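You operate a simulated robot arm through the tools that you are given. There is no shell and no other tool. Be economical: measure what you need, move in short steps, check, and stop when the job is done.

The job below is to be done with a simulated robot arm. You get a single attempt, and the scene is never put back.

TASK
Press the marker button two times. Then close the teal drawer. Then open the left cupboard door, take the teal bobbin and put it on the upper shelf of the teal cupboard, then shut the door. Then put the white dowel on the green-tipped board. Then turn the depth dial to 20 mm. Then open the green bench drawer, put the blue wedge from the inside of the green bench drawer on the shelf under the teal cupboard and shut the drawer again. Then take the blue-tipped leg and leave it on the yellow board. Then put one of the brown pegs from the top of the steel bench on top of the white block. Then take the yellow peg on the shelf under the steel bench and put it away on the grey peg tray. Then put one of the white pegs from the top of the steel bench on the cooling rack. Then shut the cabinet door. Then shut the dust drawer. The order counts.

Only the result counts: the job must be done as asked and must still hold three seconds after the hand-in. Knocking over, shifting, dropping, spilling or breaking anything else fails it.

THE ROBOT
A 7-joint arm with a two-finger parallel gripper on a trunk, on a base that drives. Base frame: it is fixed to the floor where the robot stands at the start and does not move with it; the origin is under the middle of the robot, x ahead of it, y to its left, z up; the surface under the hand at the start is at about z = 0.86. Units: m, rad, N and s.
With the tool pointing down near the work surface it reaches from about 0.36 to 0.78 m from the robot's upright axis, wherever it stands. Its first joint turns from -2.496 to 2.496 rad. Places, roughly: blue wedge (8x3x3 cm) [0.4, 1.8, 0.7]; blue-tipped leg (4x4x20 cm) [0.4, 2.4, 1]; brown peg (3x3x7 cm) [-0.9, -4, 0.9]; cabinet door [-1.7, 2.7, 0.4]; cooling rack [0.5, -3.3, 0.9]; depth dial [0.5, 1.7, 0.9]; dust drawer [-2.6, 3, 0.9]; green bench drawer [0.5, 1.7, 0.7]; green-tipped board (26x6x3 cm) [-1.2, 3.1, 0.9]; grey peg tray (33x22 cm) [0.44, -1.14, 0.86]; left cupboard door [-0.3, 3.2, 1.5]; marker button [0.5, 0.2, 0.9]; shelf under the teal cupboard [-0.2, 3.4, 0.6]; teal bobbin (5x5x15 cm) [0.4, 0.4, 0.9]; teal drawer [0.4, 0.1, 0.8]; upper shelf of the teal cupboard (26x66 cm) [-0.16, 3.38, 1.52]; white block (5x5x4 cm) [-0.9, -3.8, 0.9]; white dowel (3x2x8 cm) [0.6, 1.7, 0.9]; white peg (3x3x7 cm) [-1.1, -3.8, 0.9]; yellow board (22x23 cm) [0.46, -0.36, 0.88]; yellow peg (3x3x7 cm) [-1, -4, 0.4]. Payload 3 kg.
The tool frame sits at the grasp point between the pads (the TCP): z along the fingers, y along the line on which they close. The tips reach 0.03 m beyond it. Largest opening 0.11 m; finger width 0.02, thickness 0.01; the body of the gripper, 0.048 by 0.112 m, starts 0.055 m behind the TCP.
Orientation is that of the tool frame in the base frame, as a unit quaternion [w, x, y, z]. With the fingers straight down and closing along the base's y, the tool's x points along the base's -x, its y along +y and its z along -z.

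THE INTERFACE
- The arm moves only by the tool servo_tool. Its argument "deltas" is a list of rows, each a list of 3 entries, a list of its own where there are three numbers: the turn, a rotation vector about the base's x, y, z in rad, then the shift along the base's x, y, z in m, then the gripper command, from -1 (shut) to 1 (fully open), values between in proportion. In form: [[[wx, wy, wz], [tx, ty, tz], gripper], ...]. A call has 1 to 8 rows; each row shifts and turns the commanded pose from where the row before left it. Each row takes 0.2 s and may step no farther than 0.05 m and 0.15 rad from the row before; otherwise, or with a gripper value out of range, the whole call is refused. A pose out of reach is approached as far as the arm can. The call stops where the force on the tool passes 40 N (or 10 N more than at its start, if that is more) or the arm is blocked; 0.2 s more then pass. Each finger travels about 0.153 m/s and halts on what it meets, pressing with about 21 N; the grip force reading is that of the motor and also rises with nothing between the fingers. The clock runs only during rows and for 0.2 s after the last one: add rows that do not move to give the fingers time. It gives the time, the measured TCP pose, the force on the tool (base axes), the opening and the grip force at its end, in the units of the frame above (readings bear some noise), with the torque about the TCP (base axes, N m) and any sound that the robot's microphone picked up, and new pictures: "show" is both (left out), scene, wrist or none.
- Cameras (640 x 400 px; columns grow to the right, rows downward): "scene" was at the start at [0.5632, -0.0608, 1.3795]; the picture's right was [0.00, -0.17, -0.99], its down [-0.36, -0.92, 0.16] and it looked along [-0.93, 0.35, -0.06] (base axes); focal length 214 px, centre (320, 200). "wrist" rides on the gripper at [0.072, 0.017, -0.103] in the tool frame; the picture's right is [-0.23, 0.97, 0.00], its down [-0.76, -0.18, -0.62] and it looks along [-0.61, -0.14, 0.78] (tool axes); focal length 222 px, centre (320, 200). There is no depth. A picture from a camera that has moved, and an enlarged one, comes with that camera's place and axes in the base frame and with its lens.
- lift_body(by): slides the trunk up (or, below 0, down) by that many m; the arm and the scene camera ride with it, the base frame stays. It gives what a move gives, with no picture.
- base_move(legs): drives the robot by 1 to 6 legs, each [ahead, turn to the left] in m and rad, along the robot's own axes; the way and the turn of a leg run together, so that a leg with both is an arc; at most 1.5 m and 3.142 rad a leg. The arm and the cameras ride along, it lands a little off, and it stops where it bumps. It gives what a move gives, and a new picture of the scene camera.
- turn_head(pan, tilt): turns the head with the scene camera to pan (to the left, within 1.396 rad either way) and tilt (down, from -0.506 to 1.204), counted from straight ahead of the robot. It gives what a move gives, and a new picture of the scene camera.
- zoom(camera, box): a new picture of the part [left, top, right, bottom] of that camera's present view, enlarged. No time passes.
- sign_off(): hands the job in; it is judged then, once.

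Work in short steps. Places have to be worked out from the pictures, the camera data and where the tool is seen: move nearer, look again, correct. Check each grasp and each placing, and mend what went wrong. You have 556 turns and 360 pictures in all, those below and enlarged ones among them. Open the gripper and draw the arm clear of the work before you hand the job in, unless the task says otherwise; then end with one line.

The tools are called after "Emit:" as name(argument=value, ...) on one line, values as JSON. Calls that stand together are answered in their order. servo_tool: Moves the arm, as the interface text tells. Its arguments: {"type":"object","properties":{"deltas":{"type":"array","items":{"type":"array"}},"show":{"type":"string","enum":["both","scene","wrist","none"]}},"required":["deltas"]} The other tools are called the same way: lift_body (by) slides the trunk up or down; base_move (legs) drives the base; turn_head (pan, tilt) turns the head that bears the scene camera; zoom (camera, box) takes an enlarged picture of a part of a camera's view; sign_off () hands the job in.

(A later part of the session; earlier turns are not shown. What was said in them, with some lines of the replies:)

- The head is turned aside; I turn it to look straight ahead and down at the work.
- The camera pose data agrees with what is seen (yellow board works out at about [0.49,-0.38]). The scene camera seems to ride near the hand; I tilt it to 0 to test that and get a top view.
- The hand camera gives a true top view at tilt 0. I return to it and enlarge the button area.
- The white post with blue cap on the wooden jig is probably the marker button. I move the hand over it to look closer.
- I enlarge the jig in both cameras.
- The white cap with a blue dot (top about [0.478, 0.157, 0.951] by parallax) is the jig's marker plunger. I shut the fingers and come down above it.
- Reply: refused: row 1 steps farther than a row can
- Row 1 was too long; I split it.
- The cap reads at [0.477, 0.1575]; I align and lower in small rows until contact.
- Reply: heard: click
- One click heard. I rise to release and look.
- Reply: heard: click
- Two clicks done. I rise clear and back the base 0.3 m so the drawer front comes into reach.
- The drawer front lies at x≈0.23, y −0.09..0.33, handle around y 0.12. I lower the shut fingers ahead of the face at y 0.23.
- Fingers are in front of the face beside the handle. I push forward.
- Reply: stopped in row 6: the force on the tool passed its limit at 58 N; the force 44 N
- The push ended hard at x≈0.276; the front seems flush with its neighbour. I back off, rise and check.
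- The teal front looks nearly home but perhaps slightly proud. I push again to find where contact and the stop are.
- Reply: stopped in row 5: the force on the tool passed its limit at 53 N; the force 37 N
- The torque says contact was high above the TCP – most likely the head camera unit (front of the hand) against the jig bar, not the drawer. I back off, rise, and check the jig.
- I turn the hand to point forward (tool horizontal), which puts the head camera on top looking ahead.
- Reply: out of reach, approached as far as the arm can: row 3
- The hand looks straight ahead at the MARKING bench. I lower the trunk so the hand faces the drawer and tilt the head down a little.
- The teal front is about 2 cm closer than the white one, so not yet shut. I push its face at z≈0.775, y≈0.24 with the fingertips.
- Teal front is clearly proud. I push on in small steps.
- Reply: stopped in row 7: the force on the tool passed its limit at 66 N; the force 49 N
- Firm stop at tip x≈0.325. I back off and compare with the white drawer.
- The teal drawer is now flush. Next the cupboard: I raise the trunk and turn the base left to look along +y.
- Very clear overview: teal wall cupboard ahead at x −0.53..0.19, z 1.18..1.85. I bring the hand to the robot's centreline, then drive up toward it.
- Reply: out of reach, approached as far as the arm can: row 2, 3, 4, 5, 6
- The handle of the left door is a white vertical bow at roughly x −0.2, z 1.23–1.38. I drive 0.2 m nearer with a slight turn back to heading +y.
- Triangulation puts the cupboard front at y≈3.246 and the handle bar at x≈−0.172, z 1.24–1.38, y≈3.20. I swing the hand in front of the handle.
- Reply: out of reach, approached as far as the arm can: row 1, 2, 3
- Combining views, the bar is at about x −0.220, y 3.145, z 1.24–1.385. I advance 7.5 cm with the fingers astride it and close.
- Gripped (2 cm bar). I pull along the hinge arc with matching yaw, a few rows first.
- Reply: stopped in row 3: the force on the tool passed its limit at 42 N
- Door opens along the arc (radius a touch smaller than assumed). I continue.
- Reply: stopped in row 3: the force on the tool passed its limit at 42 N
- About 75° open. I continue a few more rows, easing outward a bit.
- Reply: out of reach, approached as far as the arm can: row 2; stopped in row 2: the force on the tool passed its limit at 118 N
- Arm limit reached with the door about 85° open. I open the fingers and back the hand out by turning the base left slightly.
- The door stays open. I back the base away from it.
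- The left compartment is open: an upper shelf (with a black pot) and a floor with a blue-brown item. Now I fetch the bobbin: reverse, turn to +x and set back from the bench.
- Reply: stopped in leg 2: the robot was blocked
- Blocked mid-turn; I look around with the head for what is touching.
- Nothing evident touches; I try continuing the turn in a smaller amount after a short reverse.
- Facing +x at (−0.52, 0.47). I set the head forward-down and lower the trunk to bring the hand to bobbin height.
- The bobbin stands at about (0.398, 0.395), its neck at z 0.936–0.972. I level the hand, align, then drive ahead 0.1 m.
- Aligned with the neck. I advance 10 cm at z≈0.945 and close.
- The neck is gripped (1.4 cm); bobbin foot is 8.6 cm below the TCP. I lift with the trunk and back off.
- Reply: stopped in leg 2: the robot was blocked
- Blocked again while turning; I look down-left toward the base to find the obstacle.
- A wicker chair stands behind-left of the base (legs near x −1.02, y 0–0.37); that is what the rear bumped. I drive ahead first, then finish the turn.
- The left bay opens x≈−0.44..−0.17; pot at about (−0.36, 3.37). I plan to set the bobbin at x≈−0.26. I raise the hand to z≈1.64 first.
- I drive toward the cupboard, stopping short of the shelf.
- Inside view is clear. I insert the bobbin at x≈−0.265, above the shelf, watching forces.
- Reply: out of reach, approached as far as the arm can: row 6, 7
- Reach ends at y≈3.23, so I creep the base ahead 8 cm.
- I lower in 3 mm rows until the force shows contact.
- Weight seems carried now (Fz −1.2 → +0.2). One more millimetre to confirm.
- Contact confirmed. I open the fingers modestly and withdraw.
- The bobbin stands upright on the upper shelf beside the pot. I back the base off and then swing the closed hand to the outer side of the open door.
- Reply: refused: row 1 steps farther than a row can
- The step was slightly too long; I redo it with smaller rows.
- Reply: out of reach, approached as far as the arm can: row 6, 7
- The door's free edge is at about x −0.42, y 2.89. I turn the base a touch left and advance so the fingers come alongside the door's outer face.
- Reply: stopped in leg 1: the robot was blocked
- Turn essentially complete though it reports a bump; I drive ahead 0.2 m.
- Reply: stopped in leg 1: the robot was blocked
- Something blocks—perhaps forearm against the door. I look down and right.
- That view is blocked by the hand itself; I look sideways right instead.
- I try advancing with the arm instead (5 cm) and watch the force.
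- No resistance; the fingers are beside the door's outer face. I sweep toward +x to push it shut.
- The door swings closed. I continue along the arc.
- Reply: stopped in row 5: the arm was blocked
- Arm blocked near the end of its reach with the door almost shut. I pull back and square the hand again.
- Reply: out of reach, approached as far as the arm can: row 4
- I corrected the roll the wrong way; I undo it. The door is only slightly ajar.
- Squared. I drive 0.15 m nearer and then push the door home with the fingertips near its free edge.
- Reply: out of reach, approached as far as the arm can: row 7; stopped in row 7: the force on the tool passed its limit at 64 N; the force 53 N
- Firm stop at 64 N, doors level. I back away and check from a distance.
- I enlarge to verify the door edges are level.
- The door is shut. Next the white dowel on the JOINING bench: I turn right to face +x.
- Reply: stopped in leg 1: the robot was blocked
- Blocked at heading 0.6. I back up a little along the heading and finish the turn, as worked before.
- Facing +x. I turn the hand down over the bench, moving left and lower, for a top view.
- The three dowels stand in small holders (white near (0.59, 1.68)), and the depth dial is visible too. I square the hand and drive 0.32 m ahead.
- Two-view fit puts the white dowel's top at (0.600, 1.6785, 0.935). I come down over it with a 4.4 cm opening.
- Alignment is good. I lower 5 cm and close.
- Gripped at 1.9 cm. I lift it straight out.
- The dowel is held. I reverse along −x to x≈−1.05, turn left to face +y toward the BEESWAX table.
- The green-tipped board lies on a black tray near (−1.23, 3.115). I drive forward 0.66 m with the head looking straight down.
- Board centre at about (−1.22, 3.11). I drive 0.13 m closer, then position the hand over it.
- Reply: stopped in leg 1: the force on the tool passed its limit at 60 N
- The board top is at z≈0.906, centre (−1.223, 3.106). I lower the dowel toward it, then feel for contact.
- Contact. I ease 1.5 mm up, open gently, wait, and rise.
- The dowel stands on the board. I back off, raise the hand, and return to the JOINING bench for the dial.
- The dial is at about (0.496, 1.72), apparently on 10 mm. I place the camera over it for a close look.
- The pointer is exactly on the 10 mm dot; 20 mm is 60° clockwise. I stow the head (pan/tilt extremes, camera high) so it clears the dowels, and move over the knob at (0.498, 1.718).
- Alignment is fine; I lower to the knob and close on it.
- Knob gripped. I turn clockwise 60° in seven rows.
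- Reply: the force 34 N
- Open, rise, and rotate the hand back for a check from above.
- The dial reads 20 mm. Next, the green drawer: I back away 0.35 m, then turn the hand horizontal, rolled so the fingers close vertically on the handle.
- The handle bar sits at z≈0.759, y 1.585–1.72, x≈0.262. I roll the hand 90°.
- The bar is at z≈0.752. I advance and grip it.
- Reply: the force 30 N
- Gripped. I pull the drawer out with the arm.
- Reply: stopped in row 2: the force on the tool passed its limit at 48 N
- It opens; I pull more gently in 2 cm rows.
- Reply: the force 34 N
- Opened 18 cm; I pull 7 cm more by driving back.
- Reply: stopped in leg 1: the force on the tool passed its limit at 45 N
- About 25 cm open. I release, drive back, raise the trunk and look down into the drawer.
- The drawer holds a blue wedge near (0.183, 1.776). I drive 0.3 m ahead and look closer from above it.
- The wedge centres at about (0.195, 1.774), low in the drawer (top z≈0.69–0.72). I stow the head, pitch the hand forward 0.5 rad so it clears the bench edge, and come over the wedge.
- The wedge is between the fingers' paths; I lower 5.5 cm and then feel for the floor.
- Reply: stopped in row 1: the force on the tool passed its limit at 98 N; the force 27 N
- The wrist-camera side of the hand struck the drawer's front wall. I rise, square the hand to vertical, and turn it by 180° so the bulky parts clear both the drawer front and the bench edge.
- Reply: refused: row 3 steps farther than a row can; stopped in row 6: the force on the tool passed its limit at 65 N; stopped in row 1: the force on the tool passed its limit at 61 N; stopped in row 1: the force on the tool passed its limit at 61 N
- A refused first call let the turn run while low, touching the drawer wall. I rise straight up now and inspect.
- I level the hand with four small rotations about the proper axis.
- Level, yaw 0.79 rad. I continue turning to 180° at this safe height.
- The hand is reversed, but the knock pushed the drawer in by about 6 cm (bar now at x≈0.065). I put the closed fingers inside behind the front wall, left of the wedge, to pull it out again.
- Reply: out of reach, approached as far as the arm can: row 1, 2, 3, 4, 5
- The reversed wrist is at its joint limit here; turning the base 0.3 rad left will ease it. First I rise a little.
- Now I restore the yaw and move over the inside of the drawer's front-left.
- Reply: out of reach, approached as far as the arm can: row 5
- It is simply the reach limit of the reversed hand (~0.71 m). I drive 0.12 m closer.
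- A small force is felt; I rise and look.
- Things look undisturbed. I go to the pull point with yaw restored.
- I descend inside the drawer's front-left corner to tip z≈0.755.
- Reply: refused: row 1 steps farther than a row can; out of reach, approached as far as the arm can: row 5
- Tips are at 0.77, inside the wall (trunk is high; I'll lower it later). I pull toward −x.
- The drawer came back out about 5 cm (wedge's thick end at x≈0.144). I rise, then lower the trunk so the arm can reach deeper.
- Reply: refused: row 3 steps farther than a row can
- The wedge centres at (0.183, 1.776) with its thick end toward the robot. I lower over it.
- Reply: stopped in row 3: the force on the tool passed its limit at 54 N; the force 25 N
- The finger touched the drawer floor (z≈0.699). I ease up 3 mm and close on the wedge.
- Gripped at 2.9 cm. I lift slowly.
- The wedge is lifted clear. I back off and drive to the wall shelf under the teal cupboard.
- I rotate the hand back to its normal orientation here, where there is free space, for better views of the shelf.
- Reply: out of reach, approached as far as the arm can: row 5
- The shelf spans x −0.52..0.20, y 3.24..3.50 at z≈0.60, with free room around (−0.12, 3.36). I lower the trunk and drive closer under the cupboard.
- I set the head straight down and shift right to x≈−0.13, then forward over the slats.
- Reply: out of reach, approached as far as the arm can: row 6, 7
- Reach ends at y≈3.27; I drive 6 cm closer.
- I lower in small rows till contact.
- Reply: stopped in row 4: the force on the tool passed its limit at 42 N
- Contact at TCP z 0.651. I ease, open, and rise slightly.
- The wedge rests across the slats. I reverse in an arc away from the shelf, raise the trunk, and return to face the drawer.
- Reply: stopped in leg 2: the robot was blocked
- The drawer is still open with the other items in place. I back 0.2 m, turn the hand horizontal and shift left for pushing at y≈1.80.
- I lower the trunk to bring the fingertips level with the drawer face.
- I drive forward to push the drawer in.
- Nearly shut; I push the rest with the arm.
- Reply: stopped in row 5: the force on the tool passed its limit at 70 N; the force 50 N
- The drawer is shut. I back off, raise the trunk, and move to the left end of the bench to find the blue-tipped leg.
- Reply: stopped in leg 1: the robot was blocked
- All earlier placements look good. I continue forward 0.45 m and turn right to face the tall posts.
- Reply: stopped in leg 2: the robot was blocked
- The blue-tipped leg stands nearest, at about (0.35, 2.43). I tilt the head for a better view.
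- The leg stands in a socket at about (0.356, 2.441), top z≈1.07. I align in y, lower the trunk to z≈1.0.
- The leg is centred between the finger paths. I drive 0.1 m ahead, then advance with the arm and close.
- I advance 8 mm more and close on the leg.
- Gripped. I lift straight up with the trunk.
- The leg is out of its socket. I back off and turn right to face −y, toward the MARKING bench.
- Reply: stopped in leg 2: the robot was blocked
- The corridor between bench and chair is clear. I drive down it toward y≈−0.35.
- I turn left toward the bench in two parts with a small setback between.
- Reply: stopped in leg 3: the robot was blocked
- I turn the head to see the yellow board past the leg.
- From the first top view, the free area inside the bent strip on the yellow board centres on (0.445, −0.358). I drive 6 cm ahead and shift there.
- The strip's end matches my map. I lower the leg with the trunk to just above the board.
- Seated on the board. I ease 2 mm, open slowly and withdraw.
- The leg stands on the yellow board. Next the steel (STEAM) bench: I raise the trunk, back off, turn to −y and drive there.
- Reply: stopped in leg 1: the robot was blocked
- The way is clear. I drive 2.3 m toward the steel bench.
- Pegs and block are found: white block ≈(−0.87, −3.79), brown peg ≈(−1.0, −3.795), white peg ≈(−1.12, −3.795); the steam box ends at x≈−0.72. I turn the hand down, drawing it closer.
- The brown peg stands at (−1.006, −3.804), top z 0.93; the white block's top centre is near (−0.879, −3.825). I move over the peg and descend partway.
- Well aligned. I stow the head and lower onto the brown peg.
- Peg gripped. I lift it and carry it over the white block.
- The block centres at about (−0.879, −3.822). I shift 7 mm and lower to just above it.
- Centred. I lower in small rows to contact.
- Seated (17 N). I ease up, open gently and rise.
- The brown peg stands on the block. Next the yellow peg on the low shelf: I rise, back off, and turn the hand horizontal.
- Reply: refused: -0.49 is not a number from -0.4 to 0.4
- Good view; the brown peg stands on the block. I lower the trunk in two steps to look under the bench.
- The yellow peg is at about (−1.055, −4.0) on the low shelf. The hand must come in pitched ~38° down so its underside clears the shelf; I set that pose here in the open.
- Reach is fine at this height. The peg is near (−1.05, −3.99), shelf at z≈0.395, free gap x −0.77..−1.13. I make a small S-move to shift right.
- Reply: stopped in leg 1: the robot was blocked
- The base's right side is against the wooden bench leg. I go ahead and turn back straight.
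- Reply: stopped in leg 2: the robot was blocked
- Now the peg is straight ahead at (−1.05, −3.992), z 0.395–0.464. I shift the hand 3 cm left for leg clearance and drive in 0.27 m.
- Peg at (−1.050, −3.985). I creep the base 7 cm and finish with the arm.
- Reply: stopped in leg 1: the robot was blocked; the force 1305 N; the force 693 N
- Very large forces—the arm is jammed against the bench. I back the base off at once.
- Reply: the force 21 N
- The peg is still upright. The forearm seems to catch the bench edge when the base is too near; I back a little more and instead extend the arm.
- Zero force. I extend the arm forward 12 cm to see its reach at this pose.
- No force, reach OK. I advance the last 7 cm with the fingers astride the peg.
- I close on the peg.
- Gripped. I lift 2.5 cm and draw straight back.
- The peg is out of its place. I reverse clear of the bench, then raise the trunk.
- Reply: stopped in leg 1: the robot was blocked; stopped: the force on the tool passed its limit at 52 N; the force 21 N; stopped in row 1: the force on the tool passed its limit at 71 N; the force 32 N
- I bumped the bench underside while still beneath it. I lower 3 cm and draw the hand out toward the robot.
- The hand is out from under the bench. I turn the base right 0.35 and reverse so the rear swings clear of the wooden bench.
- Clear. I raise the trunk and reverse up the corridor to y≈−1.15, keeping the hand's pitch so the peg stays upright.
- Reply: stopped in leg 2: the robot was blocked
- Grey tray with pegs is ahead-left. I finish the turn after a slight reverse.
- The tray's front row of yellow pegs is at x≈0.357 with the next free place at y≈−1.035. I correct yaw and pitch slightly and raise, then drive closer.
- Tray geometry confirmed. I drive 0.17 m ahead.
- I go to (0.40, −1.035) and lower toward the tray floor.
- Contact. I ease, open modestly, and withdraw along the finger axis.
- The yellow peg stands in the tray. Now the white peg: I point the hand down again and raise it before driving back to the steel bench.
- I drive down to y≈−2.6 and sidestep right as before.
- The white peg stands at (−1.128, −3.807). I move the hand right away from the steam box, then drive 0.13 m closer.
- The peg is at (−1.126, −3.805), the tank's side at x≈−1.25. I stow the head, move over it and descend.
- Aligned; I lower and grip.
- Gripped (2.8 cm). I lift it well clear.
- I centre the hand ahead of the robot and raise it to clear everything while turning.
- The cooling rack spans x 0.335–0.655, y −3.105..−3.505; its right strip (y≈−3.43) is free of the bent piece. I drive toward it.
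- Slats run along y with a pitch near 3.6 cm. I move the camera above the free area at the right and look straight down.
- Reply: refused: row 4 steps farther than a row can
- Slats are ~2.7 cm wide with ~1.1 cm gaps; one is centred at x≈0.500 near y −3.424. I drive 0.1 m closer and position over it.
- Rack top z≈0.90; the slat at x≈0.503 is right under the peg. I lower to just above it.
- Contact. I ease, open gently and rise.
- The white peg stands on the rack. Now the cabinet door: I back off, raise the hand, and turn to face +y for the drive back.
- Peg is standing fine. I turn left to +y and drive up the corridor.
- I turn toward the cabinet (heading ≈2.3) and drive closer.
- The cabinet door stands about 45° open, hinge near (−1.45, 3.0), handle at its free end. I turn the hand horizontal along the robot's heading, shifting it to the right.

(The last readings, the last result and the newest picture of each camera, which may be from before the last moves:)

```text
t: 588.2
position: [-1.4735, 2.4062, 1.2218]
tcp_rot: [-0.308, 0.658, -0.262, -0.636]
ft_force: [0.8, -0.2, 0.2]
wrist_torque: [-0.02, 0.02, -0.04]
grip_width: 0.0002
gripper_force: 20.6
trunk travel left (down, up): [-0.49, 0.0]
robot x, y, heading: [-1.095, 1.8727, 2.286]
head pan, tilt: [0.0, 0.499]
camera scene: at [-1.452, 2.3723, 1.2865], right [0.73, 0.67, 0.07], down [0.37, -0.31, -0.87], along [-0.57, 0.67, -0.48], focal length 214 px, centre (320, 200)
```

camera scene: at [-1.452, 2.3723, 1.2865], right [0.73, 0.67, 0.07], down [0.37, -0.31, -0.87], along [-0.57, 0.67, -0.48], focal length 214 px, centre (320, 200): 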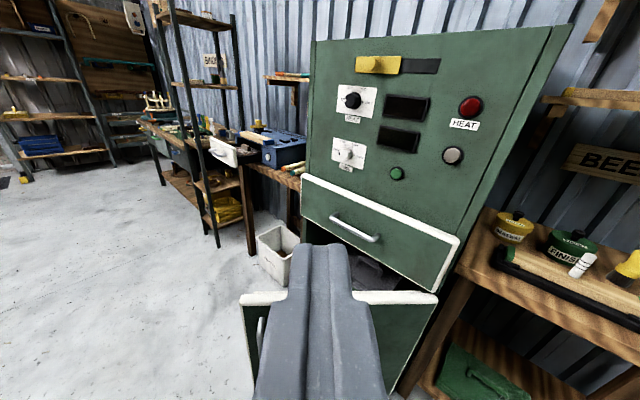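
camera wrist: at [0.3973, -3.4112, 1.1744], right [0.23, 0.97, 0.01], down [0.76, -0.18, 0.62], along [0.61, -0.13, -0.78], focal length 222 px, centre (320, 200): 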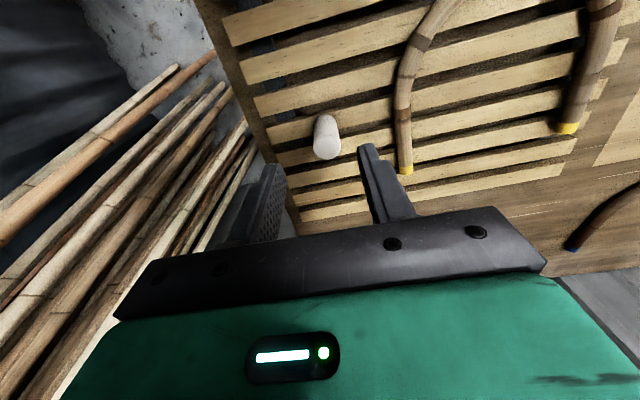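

I lower the trunk fully to bring the fingertips to door height.

Emit:
lift_body(by=-0.4)

Emit:
lift_body(by=-0.09)

Emit:
servo_tool(deltas=[[[0, 0, 0], [0, 0, -0.045], -1], [[0, 0, 0], [0, 0, -0.045], -1]], show="scene")

```text
t: 592.0
position: [-1.4717, 2.4084, 0.824]
tcp_rot: [-0.307, 0.652, -0.27, -0.638]
ft_force: [-0.1, -0.1, 0.4]
wrist_torque: [0.0, -0.02, 0.0]
grip_width: 0.0
gripper_force: 21.2
trunk travel left (down, up): [-0.09, 0.4]
robot x, y, heading: [-1.0927, 1.8712, 2.286]
head pan, tilt: [0.0, 0.499]
```

```text
t: 593.3
position: [-1.4717, 2.408, 0.7337]
tcp_rot: [-0.308, 0.652, -0.269, -0.638]
ft_force: [0.3, -0.8, -0.3]
wrist_torque: [0.02, 0.0, 0.01]
grip_width: 0.0
gripper_force: 21.1
trunk travel left (down, up): [0.0, 0.49]
robot x, y, heading: [-1.0917, 1.8706, 2.284]
head pan, tilt: [0.0, 0.499]
```

```text
t: 593.9
position: [-1.4695, 2.4118, 0.6411]
tcp_rot: [-0.308, 0.652, -0.27, -0.639]
ft_force: [-0.3, 1.1, -0.7]
wrist_torque: [-0.02, -0.02, -0.01]
grip_width: 0.0
gripper_force: 21.2
trunk travel left (down, up): [0.0, 0.49]
robot x, y, heading: [-1.09, 1.8711, 2.286]
head pan, tilt: [0.0, 0.499]
camera scene: at [-1.4462, 2.3781, 0.7069], right [0.74, 0.67, 0.06], down [0.35, -0.32, -0.88], along [-0.57, 0.67, -0.47], focal length 214 px, centre (320, 200)
```

scene: 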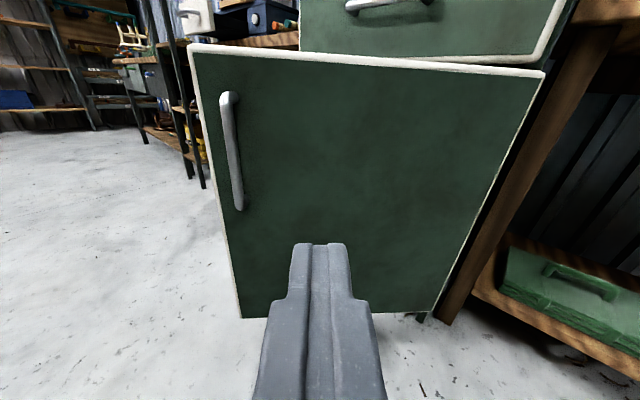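

Facing the door's middle. I drive forward to push it.

Emit:
base_move(legs=[[0.5, 0]])

```text
t: 596.8
position: [-1.8027, 2.7798, 0.6419]
tcp_rot: [-0.304, 0.654, -0.265, -0.64]
ft_force: [0.1, 0.3, 0.7]
wrist_torque: [0.0, -0.01, 0.02]
grip_width: 0.0001
gripper_force: 21.4
trunk travel left (down, up): [0.0, 0.49]
robot x, y, heading: [-1.423, 2.2464, 2.299]
head pan, tilt: [0.0, 0.499]
camera scene: at [-1.7794, 2.7472, 0.707], right [0.74, 0.67, 0.06], down [0.36, -0.32, -0.88], along [-0.57, 0.67, -0.47], focal length 214 px, centre (320, 200)
```

scene: 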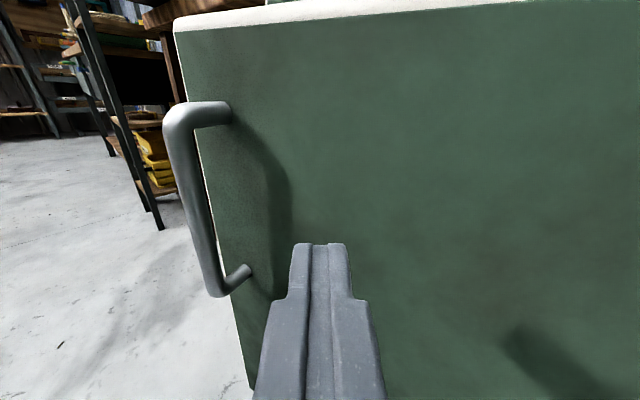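

The door is swinging shut; now I push mainly toward +y with the arm to stay off the handle.

Emit:
servo_tool(deltas=[[[0, 0, 0], [0, 0.03, 0], -1], [[0, 0, 0], [0, 0.03, 0], -1], [[0, 0, 0], [0, 0.03, 0], -1], [[0, 0, 0], [0, 0.025, 0], -1], [[0, 0, 0], [0, 0.02, 0], -1], [[0, 0, 0], [0, 0.02, 0], -1], [[0, 0, 0], [0, 0.015, 0], -1], [[0, 0, 0], [0, 0.015, 0], -1]], show="scene")

```text
t: 598.0
position: [-1.8033, 2.9068, 0.6439]
tcp_rot: [-0.303, 0.654, -0.265, -0.641]
ft_force: [16.3, -25.6, 5.4]
wrist_torque: [-0.04, -0.06, -0.14]
grip_width: 0.0001
gripper_force: 21.0
trunk travel left (down, up): [0.0, 0.49]
robot x, y, heading: [-1.4178, 2.2465, 2.296]
head pan, tilt: [0.0, 0.499]
stopped in row 5: the force on the tool passed its limit at 79 N (the readings are from after the stop); the commanded pose is now the measured one
camera scene: at [-1.7804, 2.8738, 0.7087], right [0.73, 0.68, 0.06], down [0.36, -0.31, -0.88], along [-0.58, 0.67, -0.47], focal length 214 px, centre (320, 200)
```

scene: 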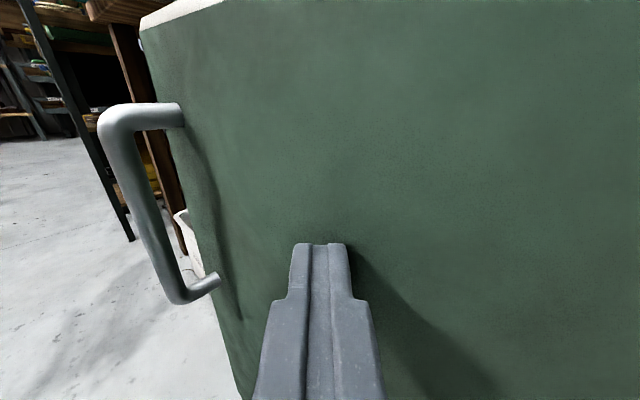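

Firm stop—likely shut. I back off and check.

Emit:
servo_tool(deltas=[[[0, 0, 0], [0.03, -0.035, 0], -1], [[0, 0, 0], [0.02, -0.035, 0], -1]], show="none")

Emit:
base_move(legs=[[-0.4, 0]])

```text
t: 598.6
position: [-1.7539, 2.8388, 0.6419]
tcp_rot: [-0.303, 0.654, -0.265, -0.64]
ft_force: [-0.3, -0.6, 0.5]
wrist_torque: [0.04, 0.01, -0.03]
grip_width: 0.0001
gripper_force: 21.5
trunk travel left (down, up): [0.0, 0.49]
robot x, y, heading: [-1.4178, 2.2465, 2.293]
head pan, tilt: [0.0, 0.499]
```

```text
t: 601.1
position: [-1.4899, 2.5397, 0.642]
tcp_rot: [-0.302, 0.655, -0.263, -0.641]
ft_force: [-0.7, 0.8, -0.6]
wrist_torque: [-0.01, 0.03, -0.01]
grip_width: 0.0
gripper_force: 21.2
trunk travel left (down, up): [0.0, 0.49]
robot x, y, heading: [-1.1511, 1.9485, 2.297]
head pan, tilt: [0.0, 0.499]
camera scene: at [-1.4668, 2.5065, 0.7065], right [0.73, 0.68, 0.06], down [0.36, -0.32, -0.88], along [-0.58, 0.66, -0.48], focal length 214 px, centre (320, 200)
```

scene: 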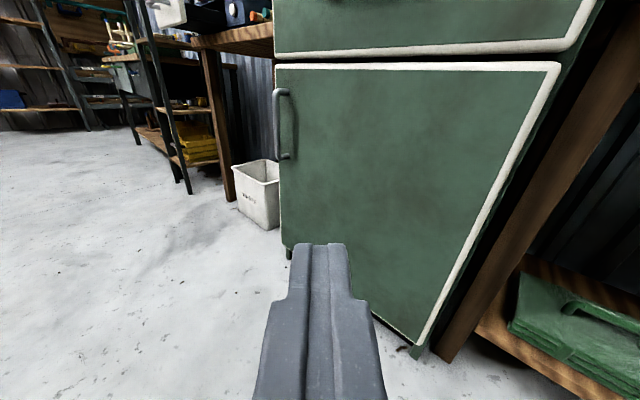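

The door is flush. Last, the dust drawer: I raise the trunk and look left.

Emit:
lift_body(by=0.4)

Emit:
turn_head(pan=0.4, tilt=0.3)

Emit:
zoom(camera="scene", box=[160, 100, 480, 300])

```text
t: 604.9
position: [-1.4904, 2.5406, 1.0418]
tcp_rot: [-0.302, 0.655, -0.264, -0.641]
ft_force: [-0.1, 0.4, 0.5]
wrist_torque: [-0.04, -0.02, 0.03]
grip_width: 0.0001
gripper_force: 20.8
trunk travel left (down, up): [-0.4, 0.09]
robot x, y, heading: [-1.155, 1.9501, 2.3]
head pan, tilt: [0.0, 0.499]
```

```text
t: 605.8
position: [-1.4907, 2.5395, 1.043]
tcp_rot: [-0.302, 0.655, -0.263, -0.641]
ft_force: [-0.2, -0.4, 0.1]
wrist_torque: [0.01, -0.01, -0.02]
grip_width: 0.0
gripper_force: 21.0
trunk travel left (down, up): [-0.4, 0.09]
robot x, y, heading: [-1.1581, 1.9476, 2.298]
head pan, tilt: [0.4, 0.3]
camera scene: at [-1.4909, 2.4777, 1.1233], right [0.41, 0.91, 0.05], down [0.31, -0.08, -0.95], along [-0.86, 0.41, -0.31], focal length 214 px, centre (320, 200)
```

scene: 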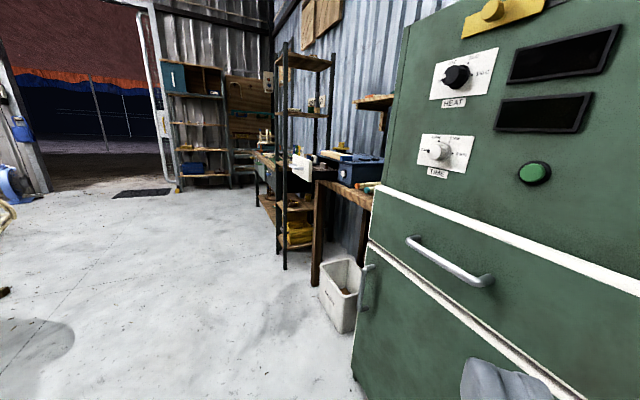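

```text
2.00 times, centred on (320, 200) of scene
camera zoom: at [-1.4909, 2.4777, 1.1233], right [0.41, 0.91, 0.05], down [0.31, -0.08, -0.95], along [-0.86, 0.41, -0.31], focal length 429 px, centre (320, 200)
```

zoom: 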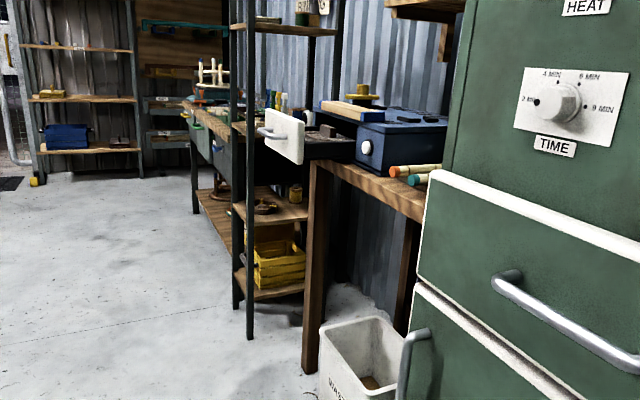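

The dust drawer (white front, handle toward −y) sticks out at about (−2.68, 2.92, 0.9). I drive west between cart and cabinet.

Emit:
base_move(legs=[[0, 0.7], [1.2, 0]])

```text
t: 613.9
position: [-3.0118, 2.3422, 1.0424]
tcp_rot: [-0.059, 0.706, -0.019, -0.706]
ft_force: [0.2, -1.3, -0.2]
wrist_torque: [0.01, 0.0, 0.02]
grip_width: 0.0001
gripper_force: 21.3
trunk travel left (down, up): [-0.4, 0.09]
robot x, y, heading: [-2.3742, 2.1162, 3.017]
head pan, tilt: [0.4, 0.3]
camera scene: at [-2.9719, 2.2955, 1.1232], right [-0.29, 0.96, 0.05], down [0.29, 0.14, -0.95], along [-0.91, -0.26, -0.31], focal length 214 px, centre (320, 200)
```

scene: 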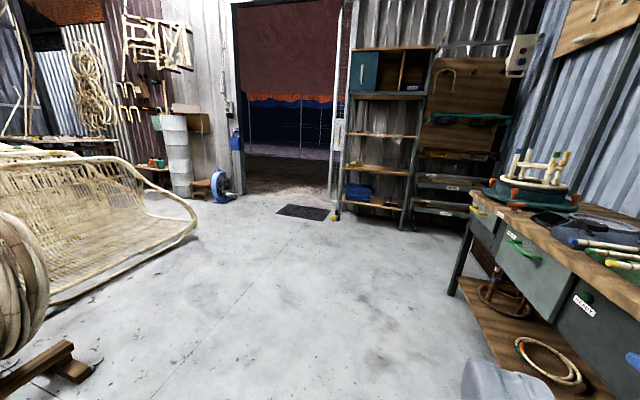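

I look right toward the drawer.

Emit:
turn_head(pan=-1.39, tilt=0.3)

```text
t: 615.7
position: [-3.0111, 2.3432, 1.0425]
tcp_rot: [-0.058, 0.706, -0.018, -0.706]
ft_force: [0.3, 1.0, -0.1]
wrist_torque: [-0.04, 0.03, 0.03]
grip_width: 0.0
gripper_force: 21.1
trunk travel left (down, up): [-0.4, 0.09]
robot x, y, heading: [-2.3699, 2.1142, 3.012]
head pan, tilt: [-1.389, 0.3]
camera scene: at [-2.8893, 2.4151, 1.1309], right [1.0, 0.07, 0.01], down [0.03, -0.24, -0.97], along [-0.07, 0.97, -0.24], focal length 214 px, centre (320, 200)
```

scene: 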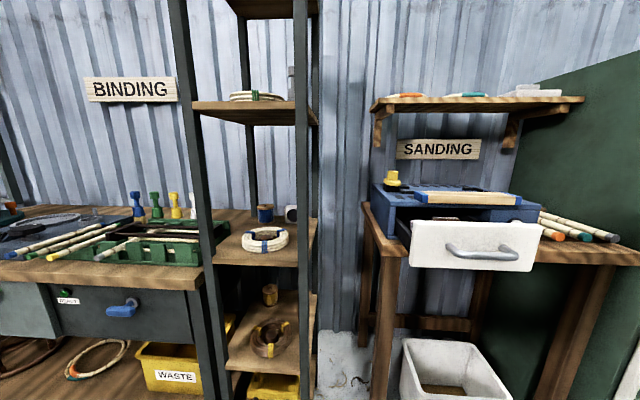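

The dust drawer's front spans x −2.70..−2.38, z 0.84–0.957, at y≈2.9, handle at mid-height. I turn the base right to face +y.

Emit:
base_move(legs=[[0, -1.44]])

Emit:
turn_head(pan=0, tilt=0.4)

```text
t: 619.8
position: [-2.2303, 2.7857, 1.0426]
tcp_rot: [-0.507, 0.521, -0.475, -0.495]
ft_force: [1.4, 0.0, 0.0]
wrist_torque: [0.05, 0.05, 0.16]
grip_width: 0.0002
gripper_force: 21.0
trunk travel left (down, up): [-0.4, 0.09]
robot x, y, heading: [-2.4298, 2.1175, 1.589]
head pan, tilt: [-1.389, 0.3]
stopped in leg 1: the robot was blocked; the commanded pose is now the measured one
camera scene: at [-2.1407, 2.6736, 1.1318], right [0.21, -0.98, 0.01], down [-0.23, -0.06, -0.97], along [0.95, 0.2, -0.24], focal length 214 px, centre (320, 200)
```

scene: 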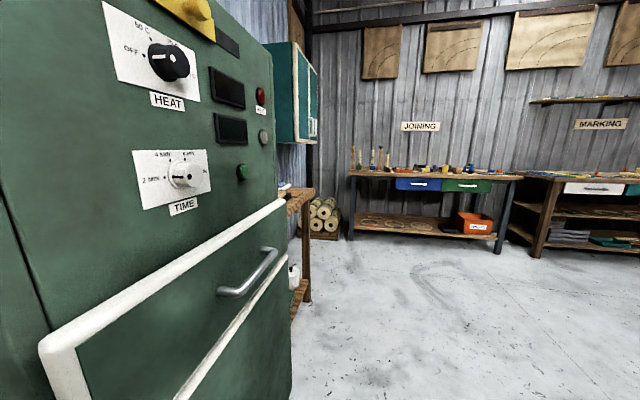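

```text
t: 621.4
position: [-2.2331, 2.7859, 1.0435]
tcp_rot: [-0.508, 0.52, -0.477, -0.494]
ft_force: [0.0, 0.2, 0.0]
wrist_torque: [-0.03, 0.0, -0.02]
grip_width: 0.0
gripper_force: 21.0
trunk travel left (down, up): [-0.4, 0.09]
robot x, y, heading: [-2.4309, 2.117, 1.594]
head pan, tilt: [0.0, 0.4]
camera scene: at [-2.2368, 2.7467, 1.118], right [1.0, 0.03, 0.06], down [0.07, -0.38, -0.92], along [-0.01, 0.92, -0.38], focal length 214 px, centre (320, 200)
```

scene: 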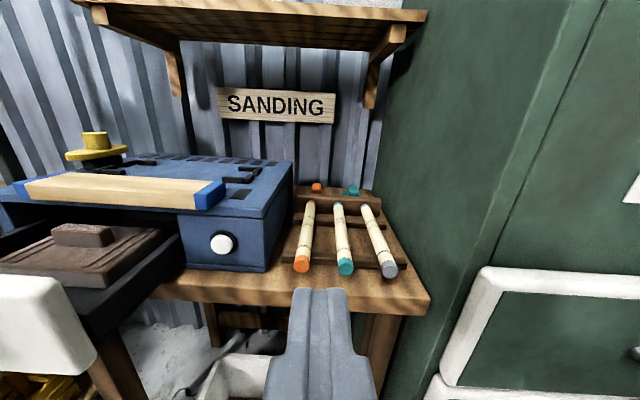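

I slide the hand left in front of the drawer face.

Emit:
servo_tool(deltas=[[[0, 0, 0], [-0.045, -0.005, 0], -1], [[0, 0, 0], [-0.045, -0.005, 0], -1], [[0, 0, 0], [-0.045, 0, 0], -1], [[0, 0, 0], [-0.045, 0, 0], -1], [[0, 0, 0], [-0.045, 0, 0], -1], [[0, 0, 0], [-0.045, 0, 0], -1], [[0, 0, 0], [-0.045, 0, 0], -1]], show="scene")

```text
t: 623.0
position: [-2.5475, 2.7739, 1.0415]
tcp_rot: [-0.507, 0.521, -0.476, -0.495]
ft_force: [1.8, -0.4, 0.2]
wrist_torque: [0.0, 0.0, 0.05]
grip_width: 0.0002
gripper_force: 20.8
trunk travel left (down, up): [-0.4, 0.09]
robot x, y, heading: [-2.4325, 2.1151, 1.597]
head pan, tilt: [0.0, 0.4]
camera scene: at [-2.5509, 2.735, 1.1159], right [1.0, 0.03, 0.06], down [0.06, -0.38, -0.92], along [-0.01, 0.92, -0.39], focal length 214 px, centre (320, 200)
```

scene: 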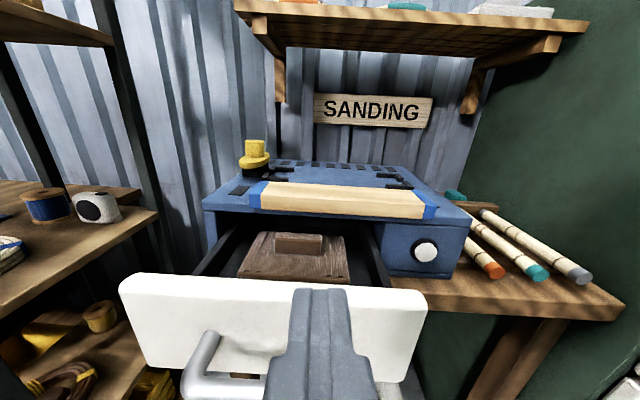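

The face top is z≈0.957 at y≈2.896. I lower to z≈0.935 and push gently.

Emit:
servo_tool(deltas=[[[0, 0, 0], [-0.02, 0, -0.04], -1], [[0, 0, 0], [-0.02, 0, -0.04], -1], [[0, 0, 0], [0, 0, -0.027], -1], [[0, 0, 0], [0, 0.04, 0], -1], [[0, 0, 0], [0, 0.03, 0], -1]], show="scene")

```text
t: 624.1
position: [-2.5892, 2.8444, 0.9317]
tcp_rot: [-0.507, 0.521, -0.477, -0.494]
ft_force: [0.1, 0.7, -0.3]
wrist_torque: [0.02, -0.02, 0.03]
grip_width: 0.0001
gripper_force: 21.3
trunk travel left (down, up): [-0.4, 0.09]
robot x, y, heading: [-2.4297, 2.1126, 1.591]
head pan, tilt: [0.0, 0.4]
camera scene: at [-2.5932, 2.8061, 1.0069], right [1.0, 0.03, 0.06], down [0.07, -0.39, -0.92], along [-0.01, 0.92, -0.39], focal length 214 px, centre (320, 200)
```

scene: 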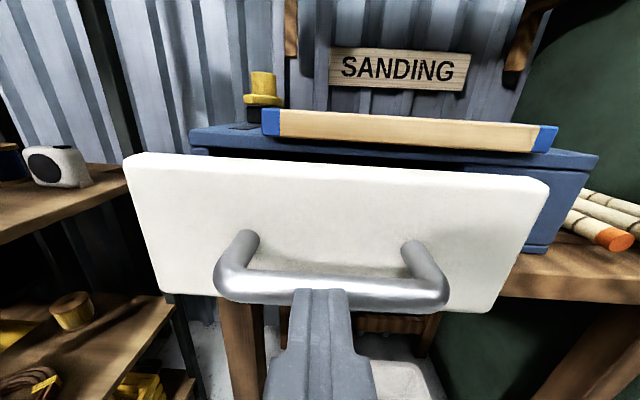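

By scale the face is at y≈2.955 (z 0.84–0.97) and the handle bar at z≈0.909, so I raise 1.5 cm to pass above the bar, then push.

Emit:
servo_tool(deltas=[[[0, 0, 0], [0, 0, 0.015], -1], [[0, 0, 0], [0, 0.03, 0], -1], [[0, 0, 0], [0, 0.025, 0], -1], [[0, 0, 0], [0, 0.02, 0], -1]], show="scene")

```text
t: 625.1
position: [-2.5888, 2.9222, 0.952]
tcp_rot: [-0.507, 0.522, -0.475, -0.495]
ft_force: [0.0, -1.0, 0.4]
wrist_torque: [0.0, -0.01, 0.03]
grip_width: 0.0
gripper_force: 20.8
trunk travel left (down, up): [-0.4, 0.09]
robot x, y, heading: [-2.4324, 2.1175, 1.598]
head pan, tilt: [0.0, 0.4]
camera scene: at [-2.5919, 2.8837, 1.0257], right [1.0, 0.03, 0.06], down [0.07, -0.38, -0.92], along [-0.01, 0.92, -0.38], focal length 214 px, centre (320, 200)
```

scene: 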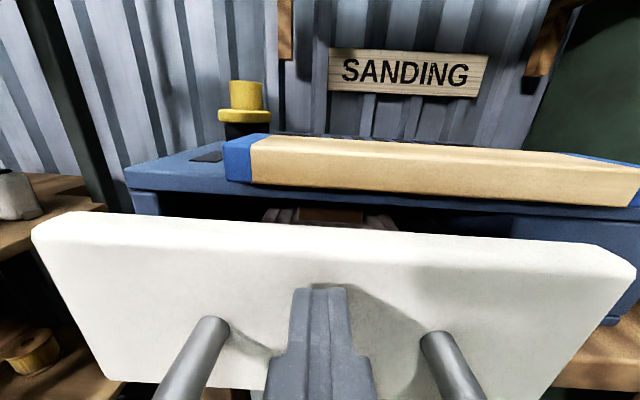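

Fingertips meet the face above the bar. I push on.

Emit:
servo_tool(deltas=[[[0, 0, 0], [0, 0.02, 0], -1], [[0, 0, 0], [0, 0.02, 0], -1], [[0, 0, 0], [0, 0.02, 0], -1], [[0, 0, 0], [0, 0.015, 0], -1]], show="scene")

```text
t: 626.0
position: [-2.5887, 2.9707, 0.9507]
tcp_rot: [-0.506, 0.522, -0.477, -0.494]
ft_force: [7.6, -61.7, 20.6]
wrist_torque: [0.53, -0.09, -0.56]
grip_width: 0.0
gripper_force: 20.8
trunk travel left (down, up): [-0.4, 0.09]
robot x, y, heading: [-2.4297, 2.1188, 1.593]
head pan, tilt: [0.0, 0.4]
stopped in row 4: the force on the tool passed its limit at 72 N (the readings are from after the stop); the commanded pose is now the measured one
camera scene: at [-2.5917, 2.9324, 1.0258], right [1.0, 0.03, 0.06], down [0.06, -0.39, -0.92], along [-0.01, 0.92, -0.39], focal length 214 px, centre (320, 200)
```

scene: 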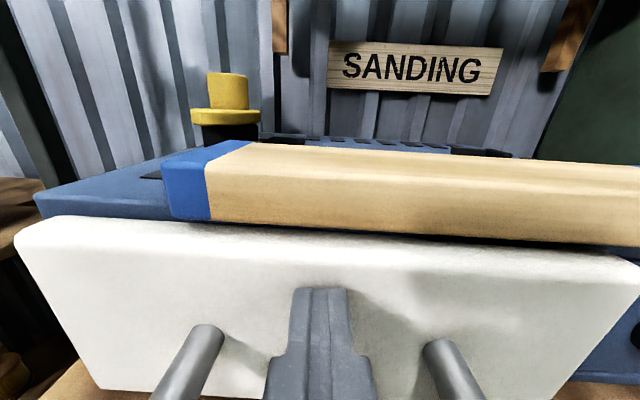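

Firm stop. I back off and look for any gap.

Emit:
servo_tool(deltas=[[[0, 0, 0], [0, -0.04, 0.005], -1], [[0, 0, 0], [0, -0.04, 0.005], -1], [[0, 0, 0], [0, -0.045, 0.02], -1], [[0, 0, 0], [0, -0.04, 0.03], -1]], show="scene")

```text
t: 627.0
position: [-2.5897, 2.8111, 1.0093]
tcp_rot: [-0.506, 0.523, -0.479, -0.491]
ft_force: [0.0, 0.6, -0.2]
wrist_torque: [0.01, 0.01, 0.0]
grip_width: 0.0001
gripper_force: 21.4
trunk travel left (down, up): [-0.4, 0.09]
robot x, y, heading: [-2.4315, 2.1176, 1.591]
head pan, tilt: [0.0, 0.4]
camera scene: at [-2.593, 2.7719, 1.0838], right [1.0, 0.03, 0.06], down [0.07, -0.39, -0.92], along [-0.01, 0.92, -0.39], focal length 214 px, centre (320, 200)
```

scene: 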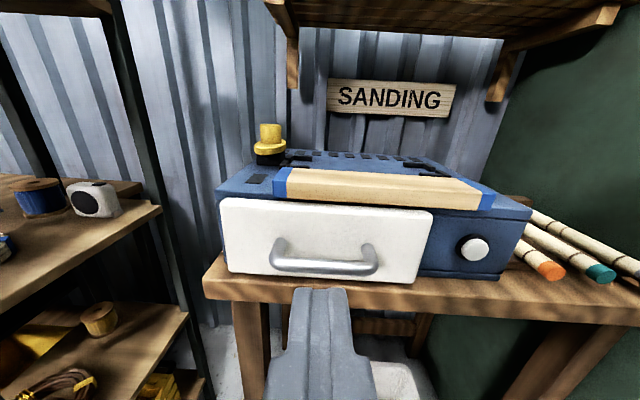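

Emit:
zoom(camera="scene", box=[200, 140, 540, 320])

```text
1.88 times, centred on (370, 230) of scene
camera zoom: at [-2.593, 2.7719, 1.0838], right [1.0, 0.03, 0.06], down [0.07, -0.39, -0.92], along [-0.01, 0.92, -0.39], focal length 404 px, centre (226, 144)
```

zoom: 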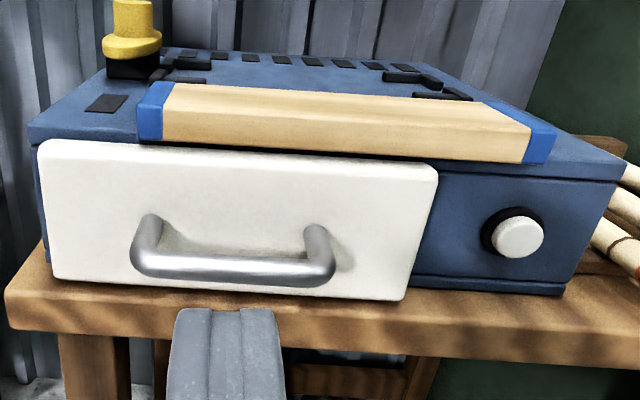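

It looks shut; I check the seam from the side to be sure.

Emit:
servo_tool(deltas=[[[0, 0, 0], [0.045, 0, 0.01], -1], [[0, 0, 0], [0.045, 0, 0.01], -1], [[0, 0, 0], [0.045, 0, 0.01], -1], [[0, 0, 0], [0.045, 0, 0], -1], [[0, 0, 0], [0.045, 0, 0], -1], [[0, 0, 0], [0.045, 0, 0], -1], [[0, 0, 0], [0.045, 0, 0], -1]], show="none")

Emit:
turn_head(pan=0.95, tilt=0.3)

```text
t: 628.6
position: [-2.2728, 2.8107, 1.0374]
tcp_rot: [-0.506, 0.523, -0.479, -0.491]
ft_force: [0.3, 0.0, 0.1]
wrist_torque: [-0.01, 0.01, -0.06]
grip_width: 0.0
gripper_force: 20.7
trunk travel left (down, up): [-0.4, 0.09]
robot x, y, heading: [-2.4288, 2.1157, 1.59]
head pan, tilt: [0.0, 0.4]
```

```text
t: 629.8
position: [-2.2743, 2.8115, 1.0376]
tcp_rot: [-0.505, 0.523, -0.479, -0.492]
ft_force: [0.3, 0.9, 0.5]
wrist_torque: [-0.01, -0.03, 0.02]
grip_width: 0.0
gripper_force: 21.2
trunk travel left (down, up): [-0.4, 0.09]
robot x, y, heading: [-2.4331, 2.1162, 1.595]
head pan, tilt: [0.949, 0.3]
camera scene: at [-2.3525, 2.7315, 1.117], right [0.56, 0.83, 0.03], down [0.3, -0.17, -0.94], along [-0.77, 0.53, -0.34], focal length 214 px, centre (320, 200)
```

scene: 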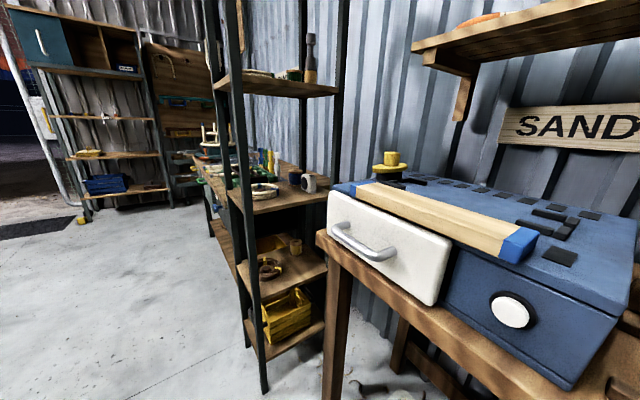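

The drawer is shut against the box. I open the gripper and draw back from the work.

Emit:
base_move(legs=[[-0.15, 0]])

Emit:
servo_tool(deltas=[[[0, 0, 0], [0, -0.01, 0.03], 1], [[0, 0, 0], [0, -0.01, 0.03], 1], [[0, 0, 0], [0, 0, 0], 1], [[0, 0, 0], [0, 0, 0], 1]], show="scene")

```text
t: 631.2
position: [-2.2727, 2.6624, 1.038]
tcp_rot: [-0.503, 0.525, -0.477, -0.495]
ft_force: [-0.3, 0.2, 0.3]
wrist_torque: [-0.01, 0.02, -0.03]
grip_width: 0.0
gripper_force: 21.4
trunk travel left (down, up): [-0.4, 0.09]
robot x, y, heading: [-2.43, 1.9693, 1.595]
head pan, tilt: [0.949, 0.3]
camera scene: at [-2.351, 2.5827, 1.1169], right [0.55, 0.83, 0.03], down [0.3, -0.17, -0.94], along [-0.78, 0.53, -0.34], focal length 214 px, centre (320, 200)
```

scene: 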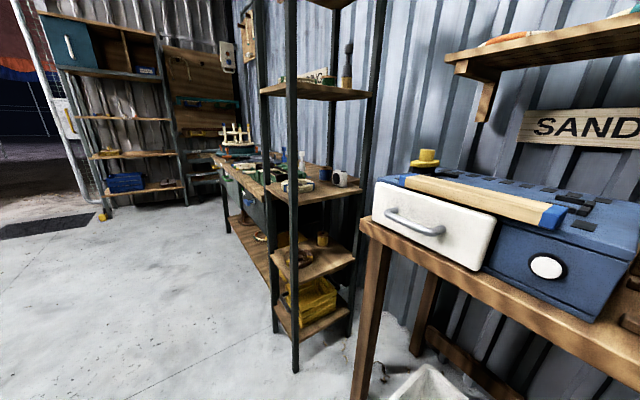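

```text
t: 632.2
position: [-2.2743, 2.6414, 1.0972]
tcp_rot: [-0.505, 0.524, -0.478, -0.493]
ft_force: [-0.1, -0.4, -0.2]
wrist_torque: [-0.04, 0.01, 0.0]
grip_width: 0.1098
gripper_force: 0.0
trunk travel left (down, up): [-0.4, 0.09]
robot x, y, heading: [-2.4279, 1.9703, 1.596]
head pan, tilt: [0.949, 0.3]
camera scene: at [-2.3532, 2.5619, 1.1768], right [0.55, 0.83, 0.03], down [0.3, -0.17, -0.94], along [-0.78, 0.53, -0.34], focal length 214 px, centre (320, 200)
```

scene: 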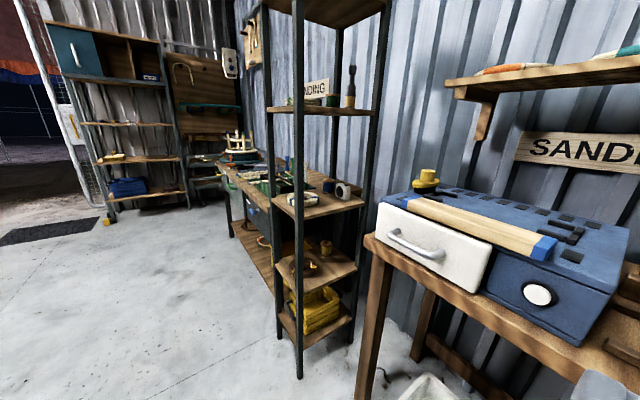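

All steps are done and the gripper is open and clear; I hand the job in.

Emit:
sign_off()

```text
The job is handed in.
```

I did all twelve steps in the order given and handed the job in; several bumps along the way could count against it if they shifted anything, though I saw nothing displaced: the base touched the wicker chair and a wooden bench leg, the hand pressed on the marking jig (over 50 N) and touched the BEESWAX shelf (60 N), and the arm jammed under the steel bench (about 1,000 N).
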